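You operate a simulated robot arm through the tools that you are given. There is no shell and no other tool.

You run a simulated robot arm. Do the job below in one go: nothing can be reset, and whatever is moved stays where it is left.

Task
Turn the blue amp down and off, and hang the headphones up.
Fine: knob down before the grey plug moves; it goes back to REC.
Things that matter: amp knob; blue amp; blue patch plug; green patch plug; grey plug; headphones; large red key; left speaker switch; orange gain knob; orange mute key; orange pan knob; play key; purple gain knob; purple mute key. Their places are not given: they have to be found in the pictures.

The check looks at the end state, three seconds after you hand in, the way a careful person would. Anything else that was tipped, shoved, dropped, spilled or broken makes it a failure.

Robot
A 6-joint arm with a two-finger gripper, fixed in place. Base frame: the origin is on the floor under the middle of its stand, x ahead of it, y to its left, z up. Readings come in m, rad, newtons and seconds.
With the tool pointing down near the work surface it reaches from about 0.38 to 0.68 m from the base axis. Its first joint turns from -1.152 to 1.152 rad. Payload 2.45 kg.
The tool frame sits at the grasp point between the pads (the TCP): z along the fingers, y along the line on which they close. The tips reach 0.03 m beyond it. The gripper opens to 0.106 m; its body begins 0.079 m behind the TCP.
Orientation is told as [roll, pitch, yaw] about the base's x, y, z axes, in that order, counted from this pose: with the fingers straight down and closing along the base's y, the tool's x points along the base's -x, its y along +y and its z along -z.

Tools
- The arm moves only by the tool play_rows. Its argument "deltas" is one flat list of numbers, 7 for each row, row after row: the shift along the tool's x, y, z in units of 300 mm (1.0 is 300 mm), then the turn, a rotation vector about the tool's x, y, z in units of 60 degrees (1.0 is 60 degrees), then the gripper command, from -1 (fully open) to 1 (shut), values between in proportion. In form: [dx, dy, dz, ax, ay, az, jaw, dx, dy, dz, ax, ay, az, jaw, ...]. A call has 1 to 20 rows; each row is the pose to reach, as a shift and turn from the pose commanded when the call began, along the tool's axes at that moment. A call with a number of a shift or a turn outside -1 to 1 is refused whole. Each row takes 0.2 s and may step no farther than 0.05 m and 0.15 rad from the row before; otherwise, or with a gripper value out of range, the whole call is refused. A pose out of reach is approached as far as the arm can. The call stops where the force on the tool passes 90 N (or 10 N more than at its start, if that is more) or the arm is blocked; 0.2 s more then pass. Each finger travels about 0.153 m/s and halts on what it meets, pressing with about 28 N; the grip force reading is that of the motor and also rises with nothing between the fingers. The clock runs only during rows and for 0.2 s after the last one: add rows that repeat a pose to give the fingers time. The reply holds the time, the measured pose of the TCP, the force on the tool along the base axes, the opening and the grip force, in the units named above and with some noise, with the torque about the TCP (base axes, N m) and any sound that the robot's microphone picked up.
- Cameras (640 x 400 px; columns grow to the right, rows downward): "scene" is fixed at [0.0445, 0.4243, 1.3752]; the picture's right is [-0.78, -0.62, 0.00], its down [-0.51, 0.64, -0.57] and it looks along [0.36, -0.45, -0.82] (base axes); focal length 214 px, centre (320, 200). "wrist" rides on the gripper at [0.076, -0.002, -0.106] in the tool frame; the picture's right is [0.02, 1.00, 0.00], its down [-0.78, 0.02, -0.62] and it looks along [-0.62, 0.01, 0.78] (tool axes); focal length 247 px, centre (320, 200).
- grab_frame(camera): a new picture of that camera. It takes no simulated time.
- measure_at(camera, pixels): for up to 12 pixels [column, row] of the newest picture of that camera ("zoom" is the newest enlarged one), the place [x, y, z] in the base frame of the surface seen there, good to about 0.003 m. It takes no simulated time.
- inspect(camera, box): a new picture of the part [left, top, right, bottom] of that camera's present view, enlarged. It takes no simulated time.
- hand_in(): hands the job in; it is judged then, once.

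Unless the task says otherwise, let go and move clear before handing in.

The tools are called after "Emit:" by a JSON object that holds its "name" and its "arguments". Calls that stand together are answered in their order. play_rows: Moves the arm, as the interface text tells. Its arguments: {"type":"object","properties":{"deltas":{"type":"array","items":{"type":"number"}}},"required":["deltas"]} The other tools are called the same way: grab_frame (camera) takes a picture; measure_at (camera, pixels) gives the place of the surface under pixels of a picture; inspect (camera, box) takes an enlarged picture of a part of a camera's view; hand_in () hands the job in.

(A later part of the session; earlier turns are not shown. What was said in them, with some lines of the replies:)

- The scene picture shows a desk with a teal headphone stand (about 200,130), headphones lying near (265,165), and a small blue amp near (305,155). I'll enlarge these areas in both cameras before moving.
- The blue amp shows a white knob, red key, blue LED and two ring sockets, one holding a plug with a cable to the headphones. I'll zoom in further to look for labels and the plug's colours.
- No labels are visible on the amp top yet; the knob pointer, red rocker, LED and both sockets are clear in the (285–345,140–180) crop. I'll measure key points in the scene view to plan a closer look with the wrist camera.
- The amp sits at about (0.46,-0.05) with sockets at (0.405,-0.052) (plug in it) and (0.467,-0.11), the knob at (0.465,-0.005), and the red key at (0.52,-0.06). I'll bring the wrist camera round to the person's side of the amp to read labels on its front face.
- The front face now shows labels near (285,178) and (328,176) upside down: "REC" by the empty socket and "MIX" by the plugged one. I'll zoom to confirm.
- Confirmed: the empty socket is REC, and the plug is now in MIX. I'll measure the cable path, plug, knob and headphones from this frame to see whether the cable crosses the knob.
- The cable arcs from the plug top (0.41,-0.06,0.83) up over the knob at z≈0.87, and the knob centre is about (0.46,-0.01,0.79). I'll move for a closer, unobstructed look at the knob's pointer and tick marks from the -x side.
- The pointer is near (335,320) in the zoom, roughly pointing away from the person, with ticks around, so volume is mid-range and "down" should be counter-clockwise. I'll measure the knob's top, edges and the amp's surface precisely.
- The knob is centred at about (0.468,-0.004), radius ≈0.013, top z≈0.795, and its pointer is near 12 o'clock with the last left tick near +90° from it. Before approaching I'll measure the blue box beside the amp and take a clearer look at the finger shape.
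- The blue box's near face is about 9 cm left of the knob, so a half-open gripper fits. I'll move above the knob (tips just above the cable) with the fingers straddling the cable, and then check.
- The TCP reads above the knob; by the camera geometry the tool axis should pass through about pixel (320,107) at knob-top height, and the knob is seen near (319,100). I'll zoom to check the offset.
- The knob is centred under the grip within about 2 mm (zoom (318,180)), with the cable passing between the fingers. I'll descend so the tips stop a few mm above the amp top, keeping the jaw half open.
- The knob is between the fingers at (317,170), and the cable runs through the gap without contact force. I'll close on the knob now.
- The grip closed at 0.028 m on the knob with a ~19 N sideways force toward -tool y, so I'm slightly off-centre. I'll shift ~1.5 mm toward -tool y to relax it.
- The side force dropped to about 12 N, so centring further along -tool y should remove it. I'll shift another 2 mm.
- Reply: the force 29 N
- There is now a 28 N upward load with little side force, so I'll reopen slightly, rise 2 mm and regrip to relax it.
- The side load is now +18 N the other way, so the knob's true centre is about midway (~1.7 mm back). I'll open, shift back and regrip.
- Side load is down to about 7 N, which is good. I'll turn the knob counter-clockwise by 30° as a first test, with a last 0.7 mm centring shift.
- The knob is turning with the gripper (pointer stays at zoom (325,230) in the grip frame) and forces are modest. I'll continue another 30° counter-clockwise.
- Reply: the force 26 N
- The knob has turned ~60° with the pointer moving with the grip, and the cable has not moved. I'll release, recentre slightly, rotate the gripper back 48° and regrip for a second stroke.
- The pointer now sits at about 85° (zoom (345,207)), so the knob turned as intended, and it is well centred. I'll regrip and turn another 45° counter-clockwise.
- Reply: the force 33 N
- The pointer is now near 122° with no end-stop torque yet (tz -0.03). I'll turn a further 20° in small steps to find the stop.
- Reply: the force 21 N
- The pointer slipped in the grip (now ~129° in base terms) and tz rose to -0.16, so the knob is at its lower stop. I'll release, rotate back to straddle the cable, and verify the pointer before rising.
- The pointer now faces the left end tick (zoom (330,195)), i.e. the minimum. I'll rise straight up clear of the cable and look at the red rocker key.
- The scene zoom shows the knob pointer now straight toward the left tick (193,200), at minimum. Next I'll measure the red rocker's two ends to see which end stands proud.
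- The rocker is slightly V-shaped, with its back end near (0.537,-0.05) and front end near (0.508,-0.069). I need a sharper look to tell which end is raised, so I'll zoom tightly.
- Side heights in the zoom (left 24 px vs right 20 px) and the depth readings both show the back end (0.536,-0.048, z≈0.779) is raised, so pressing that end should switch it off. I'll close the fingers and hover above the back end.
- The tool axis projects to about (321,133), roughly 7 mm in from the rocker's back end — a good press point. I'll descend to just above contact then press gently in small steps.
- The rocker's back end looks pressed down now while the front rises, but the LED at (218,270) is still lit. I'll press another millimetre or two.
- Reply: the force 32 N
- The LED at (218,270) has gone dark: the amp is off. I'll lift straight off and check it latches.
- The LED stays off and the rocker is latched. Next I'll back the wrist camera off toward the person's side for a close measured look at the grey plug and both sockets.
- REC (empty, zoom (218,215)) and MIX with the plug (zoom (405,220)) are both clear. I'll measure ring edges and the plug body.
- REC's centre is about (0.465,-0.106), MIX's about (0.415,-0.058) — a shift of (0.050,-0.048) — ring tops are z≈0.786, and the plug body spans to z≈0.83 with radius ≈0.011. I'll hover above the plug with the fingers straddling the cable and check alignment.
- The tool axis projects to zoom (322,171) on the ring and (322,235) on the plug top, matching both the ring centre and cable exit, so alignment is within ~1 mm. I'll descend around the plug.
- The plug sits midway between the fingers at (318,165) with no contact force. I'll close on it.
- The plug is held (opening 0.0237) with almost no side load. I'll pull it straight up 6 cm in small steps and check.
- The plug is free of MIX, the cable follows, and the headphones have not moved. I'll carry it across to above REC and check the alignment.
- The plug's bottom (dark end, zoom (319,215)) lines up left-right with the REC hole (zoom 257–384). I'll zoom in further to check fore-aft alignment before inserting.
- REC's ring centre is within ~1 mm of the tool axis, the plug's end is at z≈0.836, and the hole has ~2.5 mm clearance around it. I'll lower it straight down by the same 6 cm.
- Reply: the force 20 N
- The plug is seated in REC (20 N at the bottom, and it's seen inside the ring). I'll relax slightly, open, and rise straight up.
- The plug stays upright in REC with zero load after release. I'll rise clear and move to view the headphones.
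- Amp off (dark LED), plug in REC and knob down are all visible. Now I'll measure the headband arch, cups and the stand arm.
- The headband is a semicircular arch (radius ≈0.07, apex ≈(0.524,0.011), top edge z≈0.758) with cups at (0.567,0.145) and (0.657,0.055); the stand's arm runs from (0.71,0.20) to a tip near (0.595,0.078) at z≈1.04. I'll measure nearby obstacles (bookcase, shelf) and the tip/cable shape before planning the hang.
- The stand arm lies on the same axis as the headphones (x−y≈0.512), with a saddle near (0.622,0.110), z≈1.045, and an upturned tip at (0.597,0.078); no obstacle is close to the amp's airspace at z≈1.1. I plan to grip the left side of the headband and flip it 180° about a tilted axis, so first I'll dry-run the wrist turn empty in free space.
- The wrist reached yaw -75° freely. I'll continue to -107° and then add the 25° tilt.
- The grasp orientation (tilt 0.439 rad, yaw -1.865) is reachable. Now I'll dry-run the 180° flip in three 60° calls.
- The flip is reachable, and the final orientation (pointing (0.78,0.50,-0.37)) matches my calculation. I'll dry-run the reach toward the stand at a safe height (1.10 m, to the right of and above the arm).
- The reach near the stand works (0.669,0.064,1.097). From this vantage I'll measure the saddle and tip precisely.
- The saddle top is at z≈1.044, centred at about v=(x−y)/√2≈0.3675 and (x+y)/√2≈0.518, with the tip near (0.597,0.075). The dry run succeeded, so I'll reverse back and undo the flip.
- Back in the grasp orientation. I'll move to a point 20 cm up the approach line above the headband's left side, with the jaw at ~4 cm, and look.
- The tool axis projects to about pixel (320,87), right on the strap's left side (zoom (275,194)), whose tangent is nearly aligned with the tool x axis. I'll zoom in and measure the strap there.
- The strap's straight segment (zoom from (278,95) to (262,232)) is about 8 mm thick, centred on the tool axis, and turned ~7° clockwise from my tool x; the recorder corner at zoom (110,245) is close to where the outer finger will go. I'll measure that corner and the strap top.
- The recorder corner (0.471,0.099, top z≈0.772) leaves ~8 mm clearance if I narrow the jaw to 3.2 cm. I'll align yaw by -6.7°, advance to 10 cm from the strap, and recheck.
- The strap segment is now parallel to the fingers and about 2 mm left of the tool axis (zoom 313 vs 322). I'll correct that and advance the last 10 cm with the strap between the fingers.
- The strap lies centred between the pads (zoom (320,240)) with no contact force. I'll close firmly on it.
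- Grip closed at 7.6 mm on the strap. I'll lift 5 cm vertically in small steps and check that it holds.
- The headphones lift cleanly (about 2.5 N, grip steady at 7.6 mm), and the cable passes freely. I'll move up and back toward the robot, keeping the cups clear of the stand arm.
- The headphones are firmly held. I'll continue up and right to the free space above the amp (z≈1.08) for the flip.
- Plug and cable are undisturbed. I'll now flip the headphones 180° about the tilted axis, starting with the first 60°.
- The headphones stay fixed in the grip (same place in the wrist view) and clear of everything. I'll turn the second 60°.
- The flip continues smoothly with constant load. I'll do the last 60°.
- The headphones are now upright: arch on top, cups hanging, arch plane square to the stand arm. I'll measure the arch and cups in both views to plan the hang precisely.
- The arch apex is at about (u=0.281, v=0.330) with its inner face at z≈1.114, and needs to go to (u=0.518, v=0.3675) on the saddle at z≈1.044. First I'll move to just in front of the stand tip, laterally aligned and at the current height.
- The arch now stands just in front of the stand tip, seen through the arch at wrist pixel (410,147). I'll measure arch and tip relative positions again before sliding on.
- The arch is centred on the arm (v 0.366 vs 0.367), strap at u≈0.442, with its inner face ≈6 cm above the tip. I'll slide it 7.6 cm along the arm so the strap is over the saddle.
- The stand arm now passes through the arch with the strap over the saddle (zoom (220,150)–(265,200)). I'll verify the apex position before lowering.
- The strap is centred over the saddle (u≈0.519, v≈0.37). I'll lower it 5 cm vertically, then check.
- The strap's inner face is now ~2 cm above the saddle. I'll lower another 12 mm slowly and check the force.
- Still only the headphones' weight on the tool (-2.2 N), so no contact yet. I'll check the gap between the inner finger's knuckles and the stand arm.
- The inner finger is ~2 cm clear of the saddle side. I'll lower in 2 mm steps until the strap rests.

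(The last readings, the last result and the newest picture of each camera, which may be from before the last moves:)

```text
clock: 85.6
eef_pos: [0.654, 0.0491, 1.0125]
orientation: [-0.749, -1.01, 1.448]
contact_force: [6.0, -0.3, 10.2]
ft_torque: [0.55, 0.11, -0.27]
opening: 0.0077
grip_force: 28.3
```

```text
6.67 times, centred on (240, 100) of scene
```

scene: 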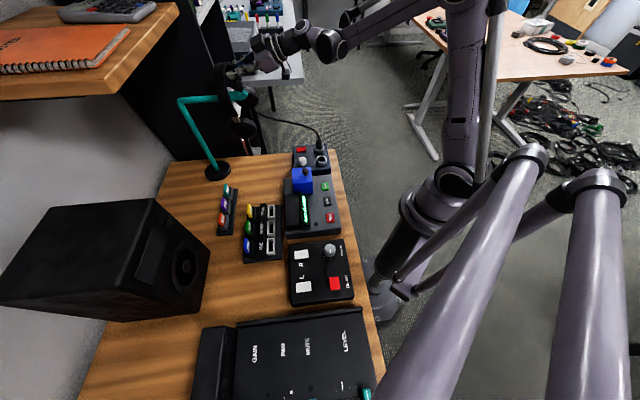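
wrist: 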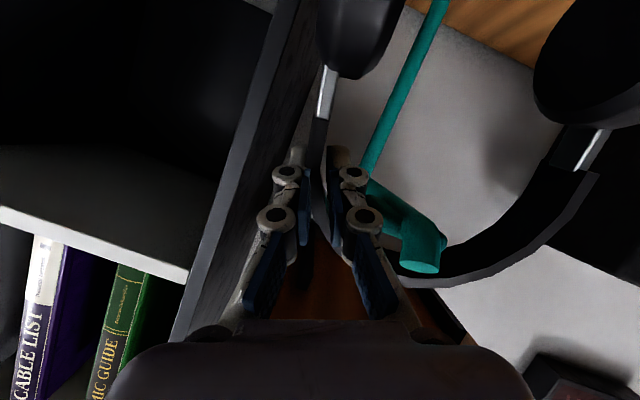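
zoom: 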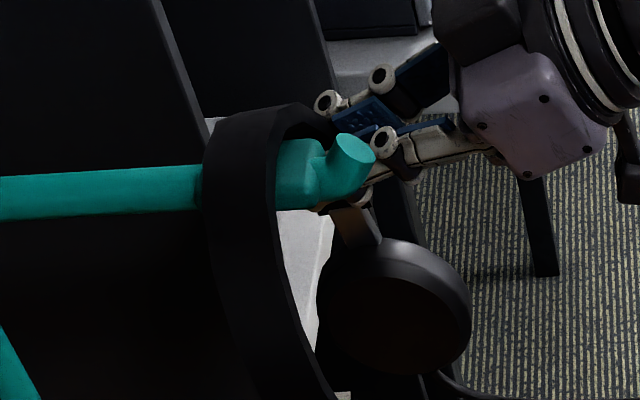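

The strap has landed on the saddle (force went from -2 N to +10 N). I'll ease up about 1 mm to take the load off the stand before opening.

Emit:
{"name": "play_rows", "arguments": {"deltas": [-0.0028, -0.0012, -0.0013, 0, 0, 0, 1, -0.0037, -0.0016, -0.0017, 0, 0, 0, 1, -0.0037, -0.0016, -0.0017, 0, 0, 0, 1]}}

Emit:
{"name": "grab_frame", "arguments": {"camera": "wrist"}}

Emit:
{"name": "inspect", "arguments": {"camera": "scene", "box": [170, 60, 290, 180]}}

```text
clock: 86.4
eef_pos: [0.6533, 0.0489, 1.0136]
orientation: [-0.749, -1.007, 1.449]
contact_force: [6.3, -5.1, 3.8]
ft_torque: [0.36, 0.13, -0.34]
opening: 0.0083
grip_force: 28.1
```

```text
taken
```

wrist: 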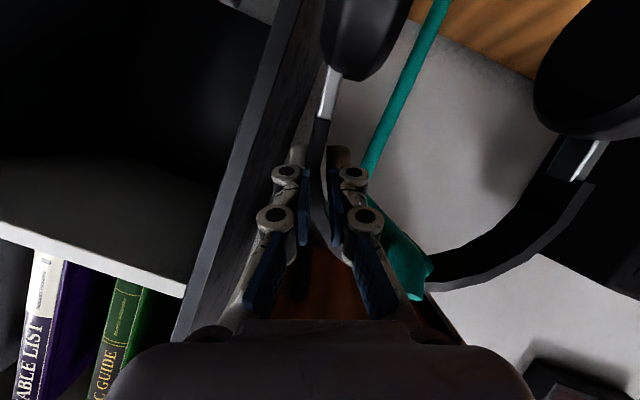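

```text
3.33 times, centred on (230, 120) of scene
```

zoom: 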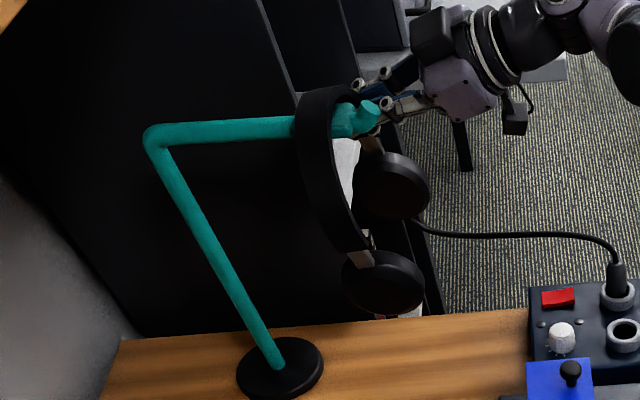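

There's a mild 8 N sideways push toward +v, so I'll shift ~1 mm that way to relax it.

Emit:
{"name": "play_rows", "arguments": {"deltas": [0.0011, -0.0031, 0.0005, 0, 0, 0, 1, 0.0011, -0.0031, 0.0005, 0, 0, 0, 1]}}

```text
clock: 87.0
eef_pos: [0.6533, 0.0496, 1.0137]
orientation: [-0.747, -1.01, 1.45]
contact_force: [5.1, -4.9, 7.1]
ft_torque: [0.53, 0.08, -0.21]
opening: 0.0079
grip_force: 28.0
```

Loads remain small (≈7 N sideways and up), safe to release. I'll open the jaw gradually to ~18 mm, then check that the headphones stay on the saddle.

Emit:
{"name": "play_rows", "arguments": {"deltas": [0, 0, 0, 0, 0, 0, 0.84, 0, 0, 0, 0, 0, 0, 0.8, 0, 0, 0, 0, 0, 0, 0.76, 0, 0, 0, 0, 0, 0, 0.72, 0, 0, 0, 0, 0, 0, 0.68, 0, 0, 0, 0, 0, 0, 0.66, 0, 0, 0, 0, 0, 0, 0.66]}}

Emit:
{"name": "grab_frame", "arguments": {"camera": "wrist"}}

Emit:
{"name": "inspect", "arguments": {"camera": "scene", "box": [170, 60, 290, 180]}}

Emit:
{"name": "inspect", "arguments": {"camera": "wrist", "box": [250, 60, 440, 320]}}

```text
clock: 88.6
eef_pos: [0.6529, 0.0481, 1.0137]
orientation: [-0.749, -1.006, 1.45]
contact_force: [0.0, 0.4, 0.4]
ft_torque: [0.03, 0.02, 0.03]
opening: 0.0179
grip_force: 0.0
```

```text
taken
```

wrist: 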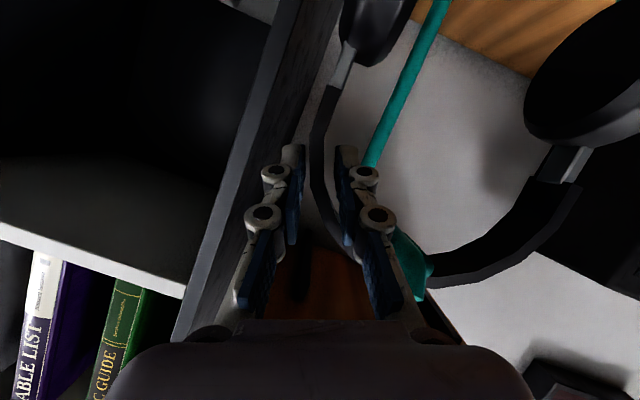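

```text
3.33 times, centred on (230, 120) of scene
```

zoom: 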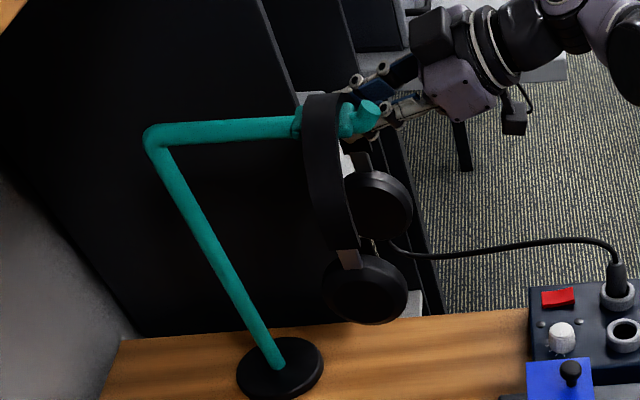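

```text
1.54 times, centred on (345, 190) of wrist
```

zoom: 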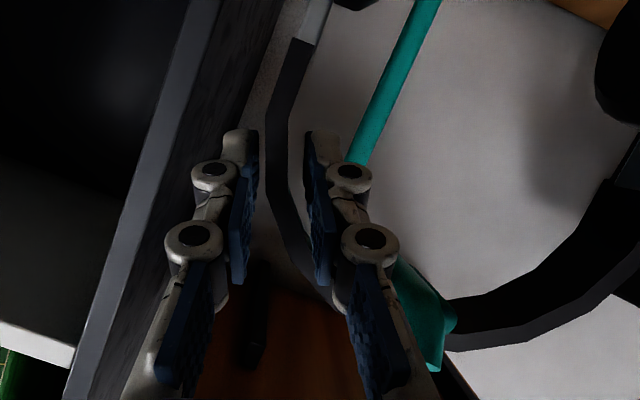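

The headphones now hang freely on the saddle and the tool reads zero force, with the strap clear between the open fingers. I'll retreat slowly straight back along the tool axis.

Emit:
{"name": "play_rows", "arguments": {"deltas": [0, 0, -0.03, 0, 0, 0, 0.66, 0, 0, -0.07, 0, 0, 0, 0.66, 0, 0, -0.12, 0, 0, 0, 0.66, 0, 0, -0.17, 0, 0, 0, 0.66, 0, 0, -0.22, 0, 0, 0, 0.66, 0, 0, -0.22, 0, 0, 0, 0.66]}}

Emit:
{"name": "grab_frame", "arguments": {"camera": "wrist"}}

Emit:
{"name": "inspect", "arguments": {"camera": "scene", "box": [170, 60, 290, 180]}}

```text
clock: 90.0
eef_pos: [0.6028, 0.0127, 1.0388]
orientation: [-0.746, -1.008, 1.452]
contact_force: [-0.1, -0.4, -0.6]
ft_torque: [-0.02, 0.02, -0.02]
opening: 0.0181
grip_force: 0.1
```

```text
taken
```

wrist: 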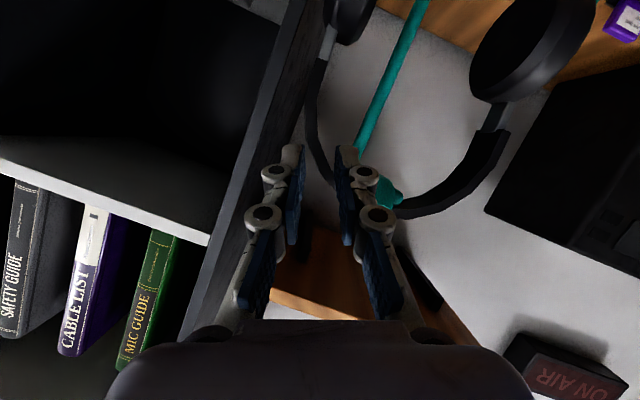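

```text
3.33 times, centred on (230, 120) of scene
```

zoom: 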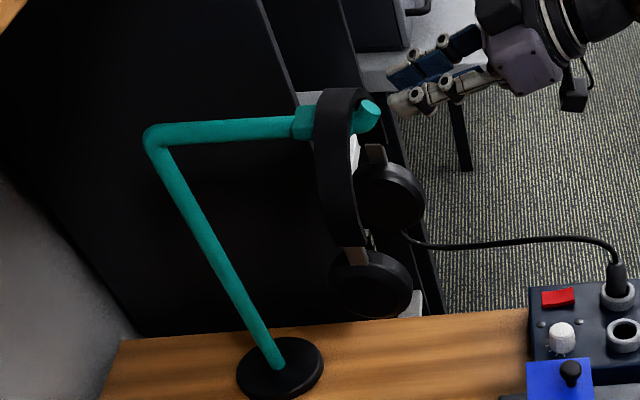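

The fingers are out, but the strap slid a little toward the tip (zoom (345,105) vs (320,110) before). I'll inspect closely to see whether it is stable.

Emit:
{"name": "inspect", "arguments": {"camera": "scene", "box": [205, 75, 265, 120]}}

Emit:
{"name": "measure_at", "arguments": {"camera": "zoom", "pixels": [[300, 120], [330, 100], [350, 120], [320, 200], [400, 160], [430, 140], [290, 140], [270, 160], [380, 200], [340, 300], [390, 130], [360, 260]]}}

Emit:
{"name": "inspect", "arguments": {"camera": "wrist", "box": [290, 100, 450, 240]}}

```text
8.89 times, centred on (235, 98) of scene
```

zoom: 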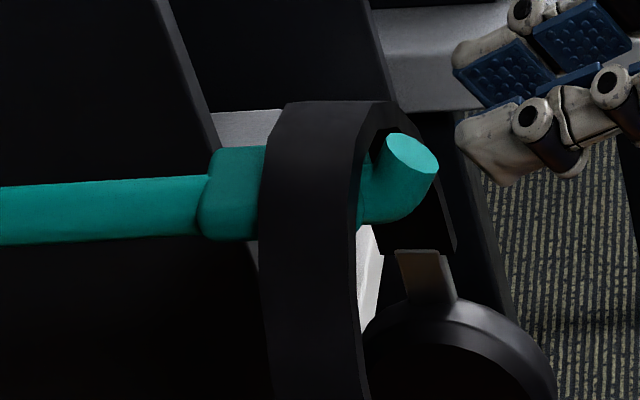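

```text
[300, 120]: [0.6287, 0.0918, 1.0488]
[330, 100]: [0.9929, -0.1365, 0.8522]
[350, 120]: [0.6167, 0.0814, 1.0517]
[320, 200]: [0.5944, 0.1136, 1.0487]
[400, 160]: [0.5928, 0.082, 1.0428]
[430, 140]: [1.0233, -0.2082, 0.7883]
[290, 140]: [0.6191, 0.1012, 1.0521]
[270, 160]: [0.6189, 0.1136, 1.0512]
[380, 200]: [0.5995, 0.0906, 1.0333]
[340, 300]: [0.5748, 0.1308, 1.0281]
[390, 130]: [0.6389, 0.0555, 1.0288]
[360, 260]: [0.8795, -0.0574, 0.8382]
```

```text
2.86 times, centred on (370, 170) of wrist
```

zoom: 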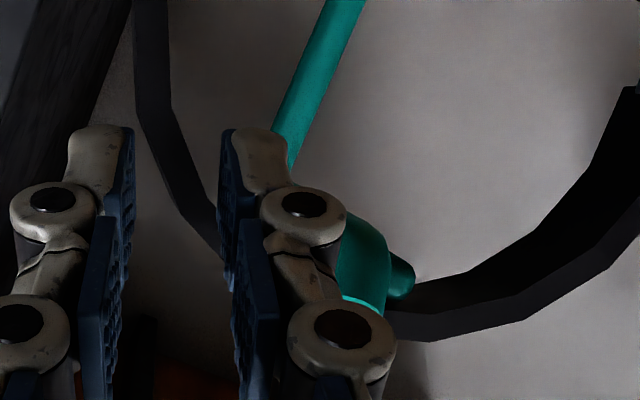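

The strap sits on the front half of the saddle (u≈0.49–0.52, outer z≈1.052) behind the upturned tip, and the fingers are ~3 cm clear. I'll retreat further and watch whether it stays still.

Emit:
{"name": "play_rows", "arguments": {"deltas": [0, 0, -0.08, 0, 0, 0, 0.66, 0, 0, -0.18, 0, 0, 0, 0.66, 0, 0, -0.28, 0, 0, 0, 0.66, 0, 0, -0.38, 0, 0, 0, 0.66, 0, 0, -0.5, 0, 0, 0, 0.66, 0, 0, -0.5, 0, 0, 0, 0.66]}}

Emit:
{"name": "grab_frame", "arguments": {"camera": "wrist"}}

Emit:
{"name": "grab_frame", "arguments": {"camera": "scene"}}

Emit:
{"name": "inspect", "arguments": {"camera": "scene", "box": [170, 60, 290, 180]}}

```text
clock: 91.4
eef_pos: [0.4894, -0.0665, 1.0982]
orientation: [-0.749, -1.007, 1.451]
contact_force: [-0.3, 0.5, 0.6]
ft_torque: [-0.04, -0.04, 0.02]
opening: 0.0179
grip_force: 0.2
```

```text
taken
```

wrist: 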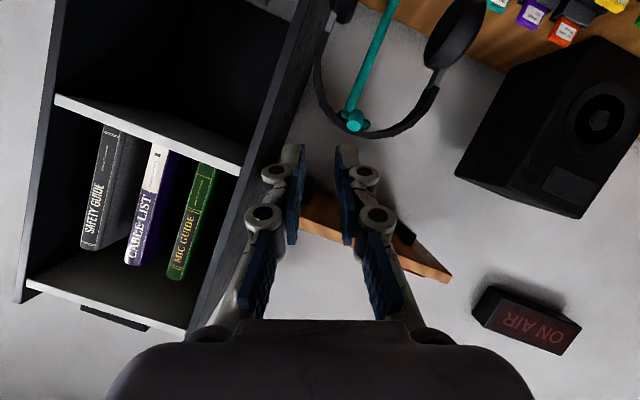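

```text
taken
```

scene: 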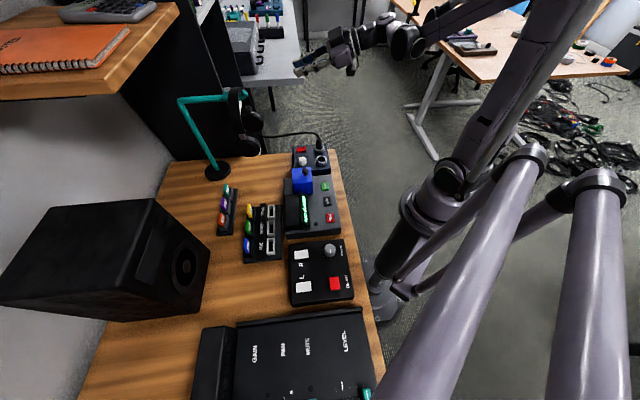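

```text
3.33 times, centred on (230, 120) of scene
```

zoom: 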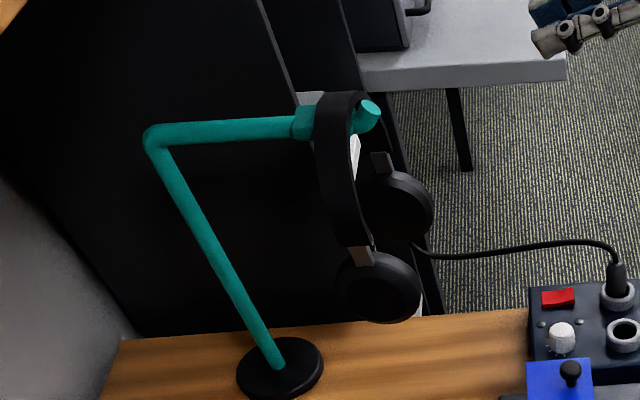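

The headphones hang on the stand with the arm clear. I'll back the arm off a little more, let things settle, and then compare positions and check the amp.

Emit:
{"name": "play_rows", "arguments": {"deltas": [0, 0, -0.08, 0, 0, 0, 0.3, 0, 0, -0.16, 0, 0, 0, 0, 0, 0, -0.24, 0, 0, 0, 0, 0, 0, -0.24, 0, 0, 0, 0, 0, 0, -0.24, 0, 0, 0, 0, 0, 0, -0.24, 0, 0, 0, 0, 0, 0, -0.24, 0, 0, 0, 0, 0, 0, -0.24, 0, 0, 0, 0, 0, 0, -0.24, 0, 0, 0, 0, 0, 0, -0.24, 0, 0, 0, 0]}}

Emit:
{"name": "inspect", "arguments": {"camera": "scene", "box": [170, 60, 290, 180]}}

Emit:
{"name": "inspect", "arguments": {"camera": "scene", "box": [205, 75, 265, 120]}}

Emit:
{"name": "inspect", "arguments": {"camera": "scene", "box": [275, 135, 355, 190]}}

```text
clock: 93.6
eef_pos: [0.4377, -0.1038, 1.1254]
orientation: [-0.748, -1.007, 1.449]
contact_force: [0.1, -1.3, 0.8]
ft_torque: [-0.02, 0.02, 0.0]
opening: 0.0528
grip_force: 0.1
```

```text
3.33 times, centred on (230, 120) of scene
```

zoom: 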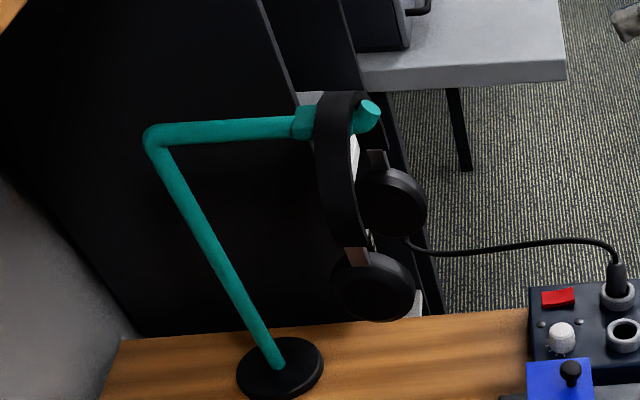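

```text
8.89 times, centred on (235, 98) of scene
```

zoom: 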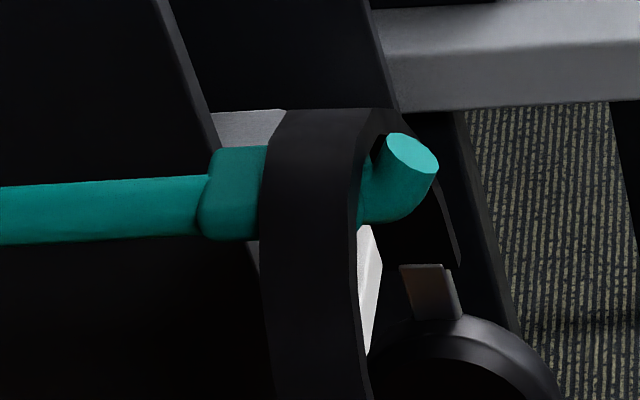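

```text
7.27 times, centred on (315, 162) of scene
```

zoom: 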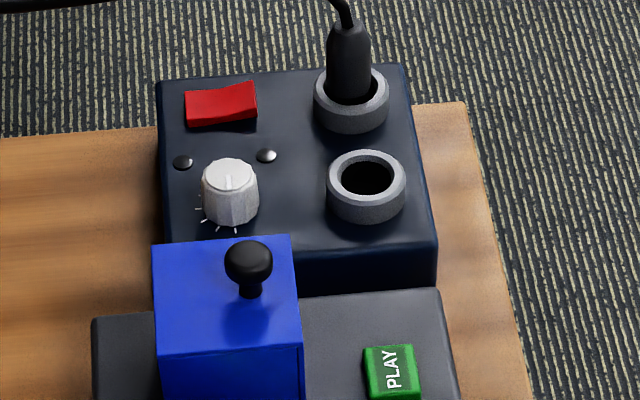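

Everything reads right: LED dark, rocker latched off, knob pointer at the left stop, plug upright in REC, and the strap unmoved on the saddle. I'll wait a little longer and confirm nothing drifts.

Emit:
{"name": "play_rows", "arguments": {"deltas": [0, 0, 0, 0, 0, 0, 0, 0, 0, 0, 0, 0, 0, 0, 0, 0, 0, 0, 0, 0, 0, 0, 0, 0, 0, 0, 0, 0, 0, 0, 0, 0, 0, 0, 0, 0, 0, 0, 0, 0, 0, 0, 0, 0, 0, 0, 0, 0, 0, 0, 0, 0, 0, 0, 0, 0, 0, 0, 0, 0, 0, 0, 0, 0, 0, 0, 0, 0, 0, 0, 0, 0, 0, 0, 0, 0, 0, 0, 0, 0, 0, 0, 0, 0, 0, 0, 0, 0, 0, 0, 0, 0, 0, 0, 0, 0, 0, 0]}}

Emit:
{"name": "grab_frame", "arguments": {"camera": "scene"}}

Emit:
{"name": "inspect", "arguments": {"camera": "scene", "box": [170, 60, 290, 180]}}

Emit:
{"name": "inspect", "arguments": {"camera": "scene", "box": [190, 170, 400, 400]}}

```text
clock: 96.6
eef_pos: [0.4374, -0.1031, 1.1257]
orientation: [-0.748, -1.008, 1.451]
contact_force: [-0.2, 1.0, -0.9]
ft_torque: [0.0, 0.01, 0.02]
opening: 0.0533
grip_force: 0.1
```

```text
taken
```

scene: 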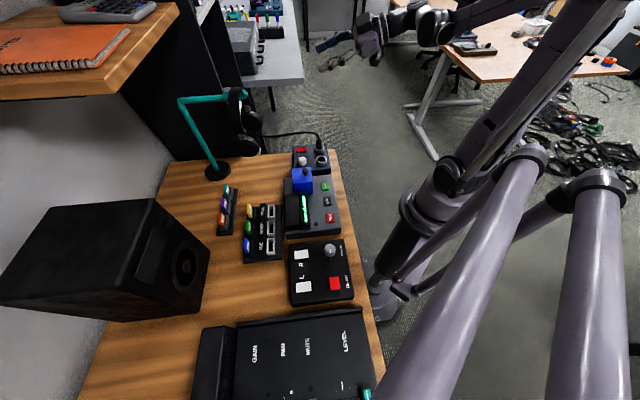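

```text
3.33 times, centred on (230, 120) of scene
```

zoom: 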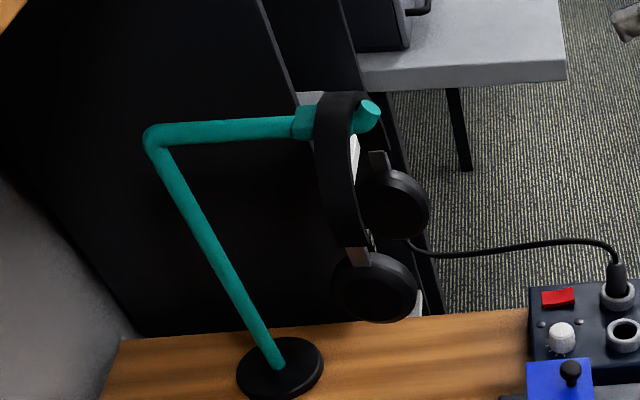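

```text
1.74 times, centred on (295, 285) of scene
```

zoom: 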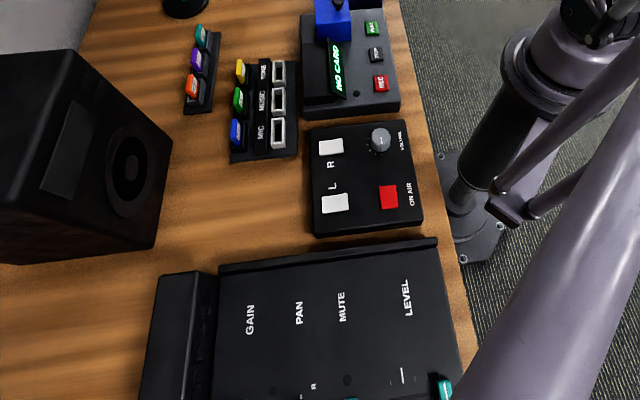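

Three seconds later nothing has drifted. The headphones hang on the saddle (zoom (340,150)) and the stand is upright. The amp's LED is dark, the knob is at its lower stop, the plug is in REC, and everything else on the desk is where it was. The gripper is empty and clear, so I'm handing in.

Emit:
{"name": "hand_in", "arguments": {}}

```text
The job is handed in.
```

The job is done and handed in. The last pictures before hand-in showed nothing moving and the gripper empty and clear.

- **Amp volume:** I turned the knob counter-clockwise to its end stop before touching the grey plug. The knob has no min/max labels, so I took counter-clockwise as down.
- **Amp power:** I pressed the red rocker and it stayed in the off position. The blue LED is dark.
- **Grey plug:** I moved it from MIX, where it was, to REC. It is seated upright there.
- **Headphones:** They hang on the stand's saddle, upright with the cups down. The band slid 1–2 cm toward the tip when I let go and now rests on the front half of the saddle, behind the upturned end.

I saw nothing else on the desk that had moved or tipped.
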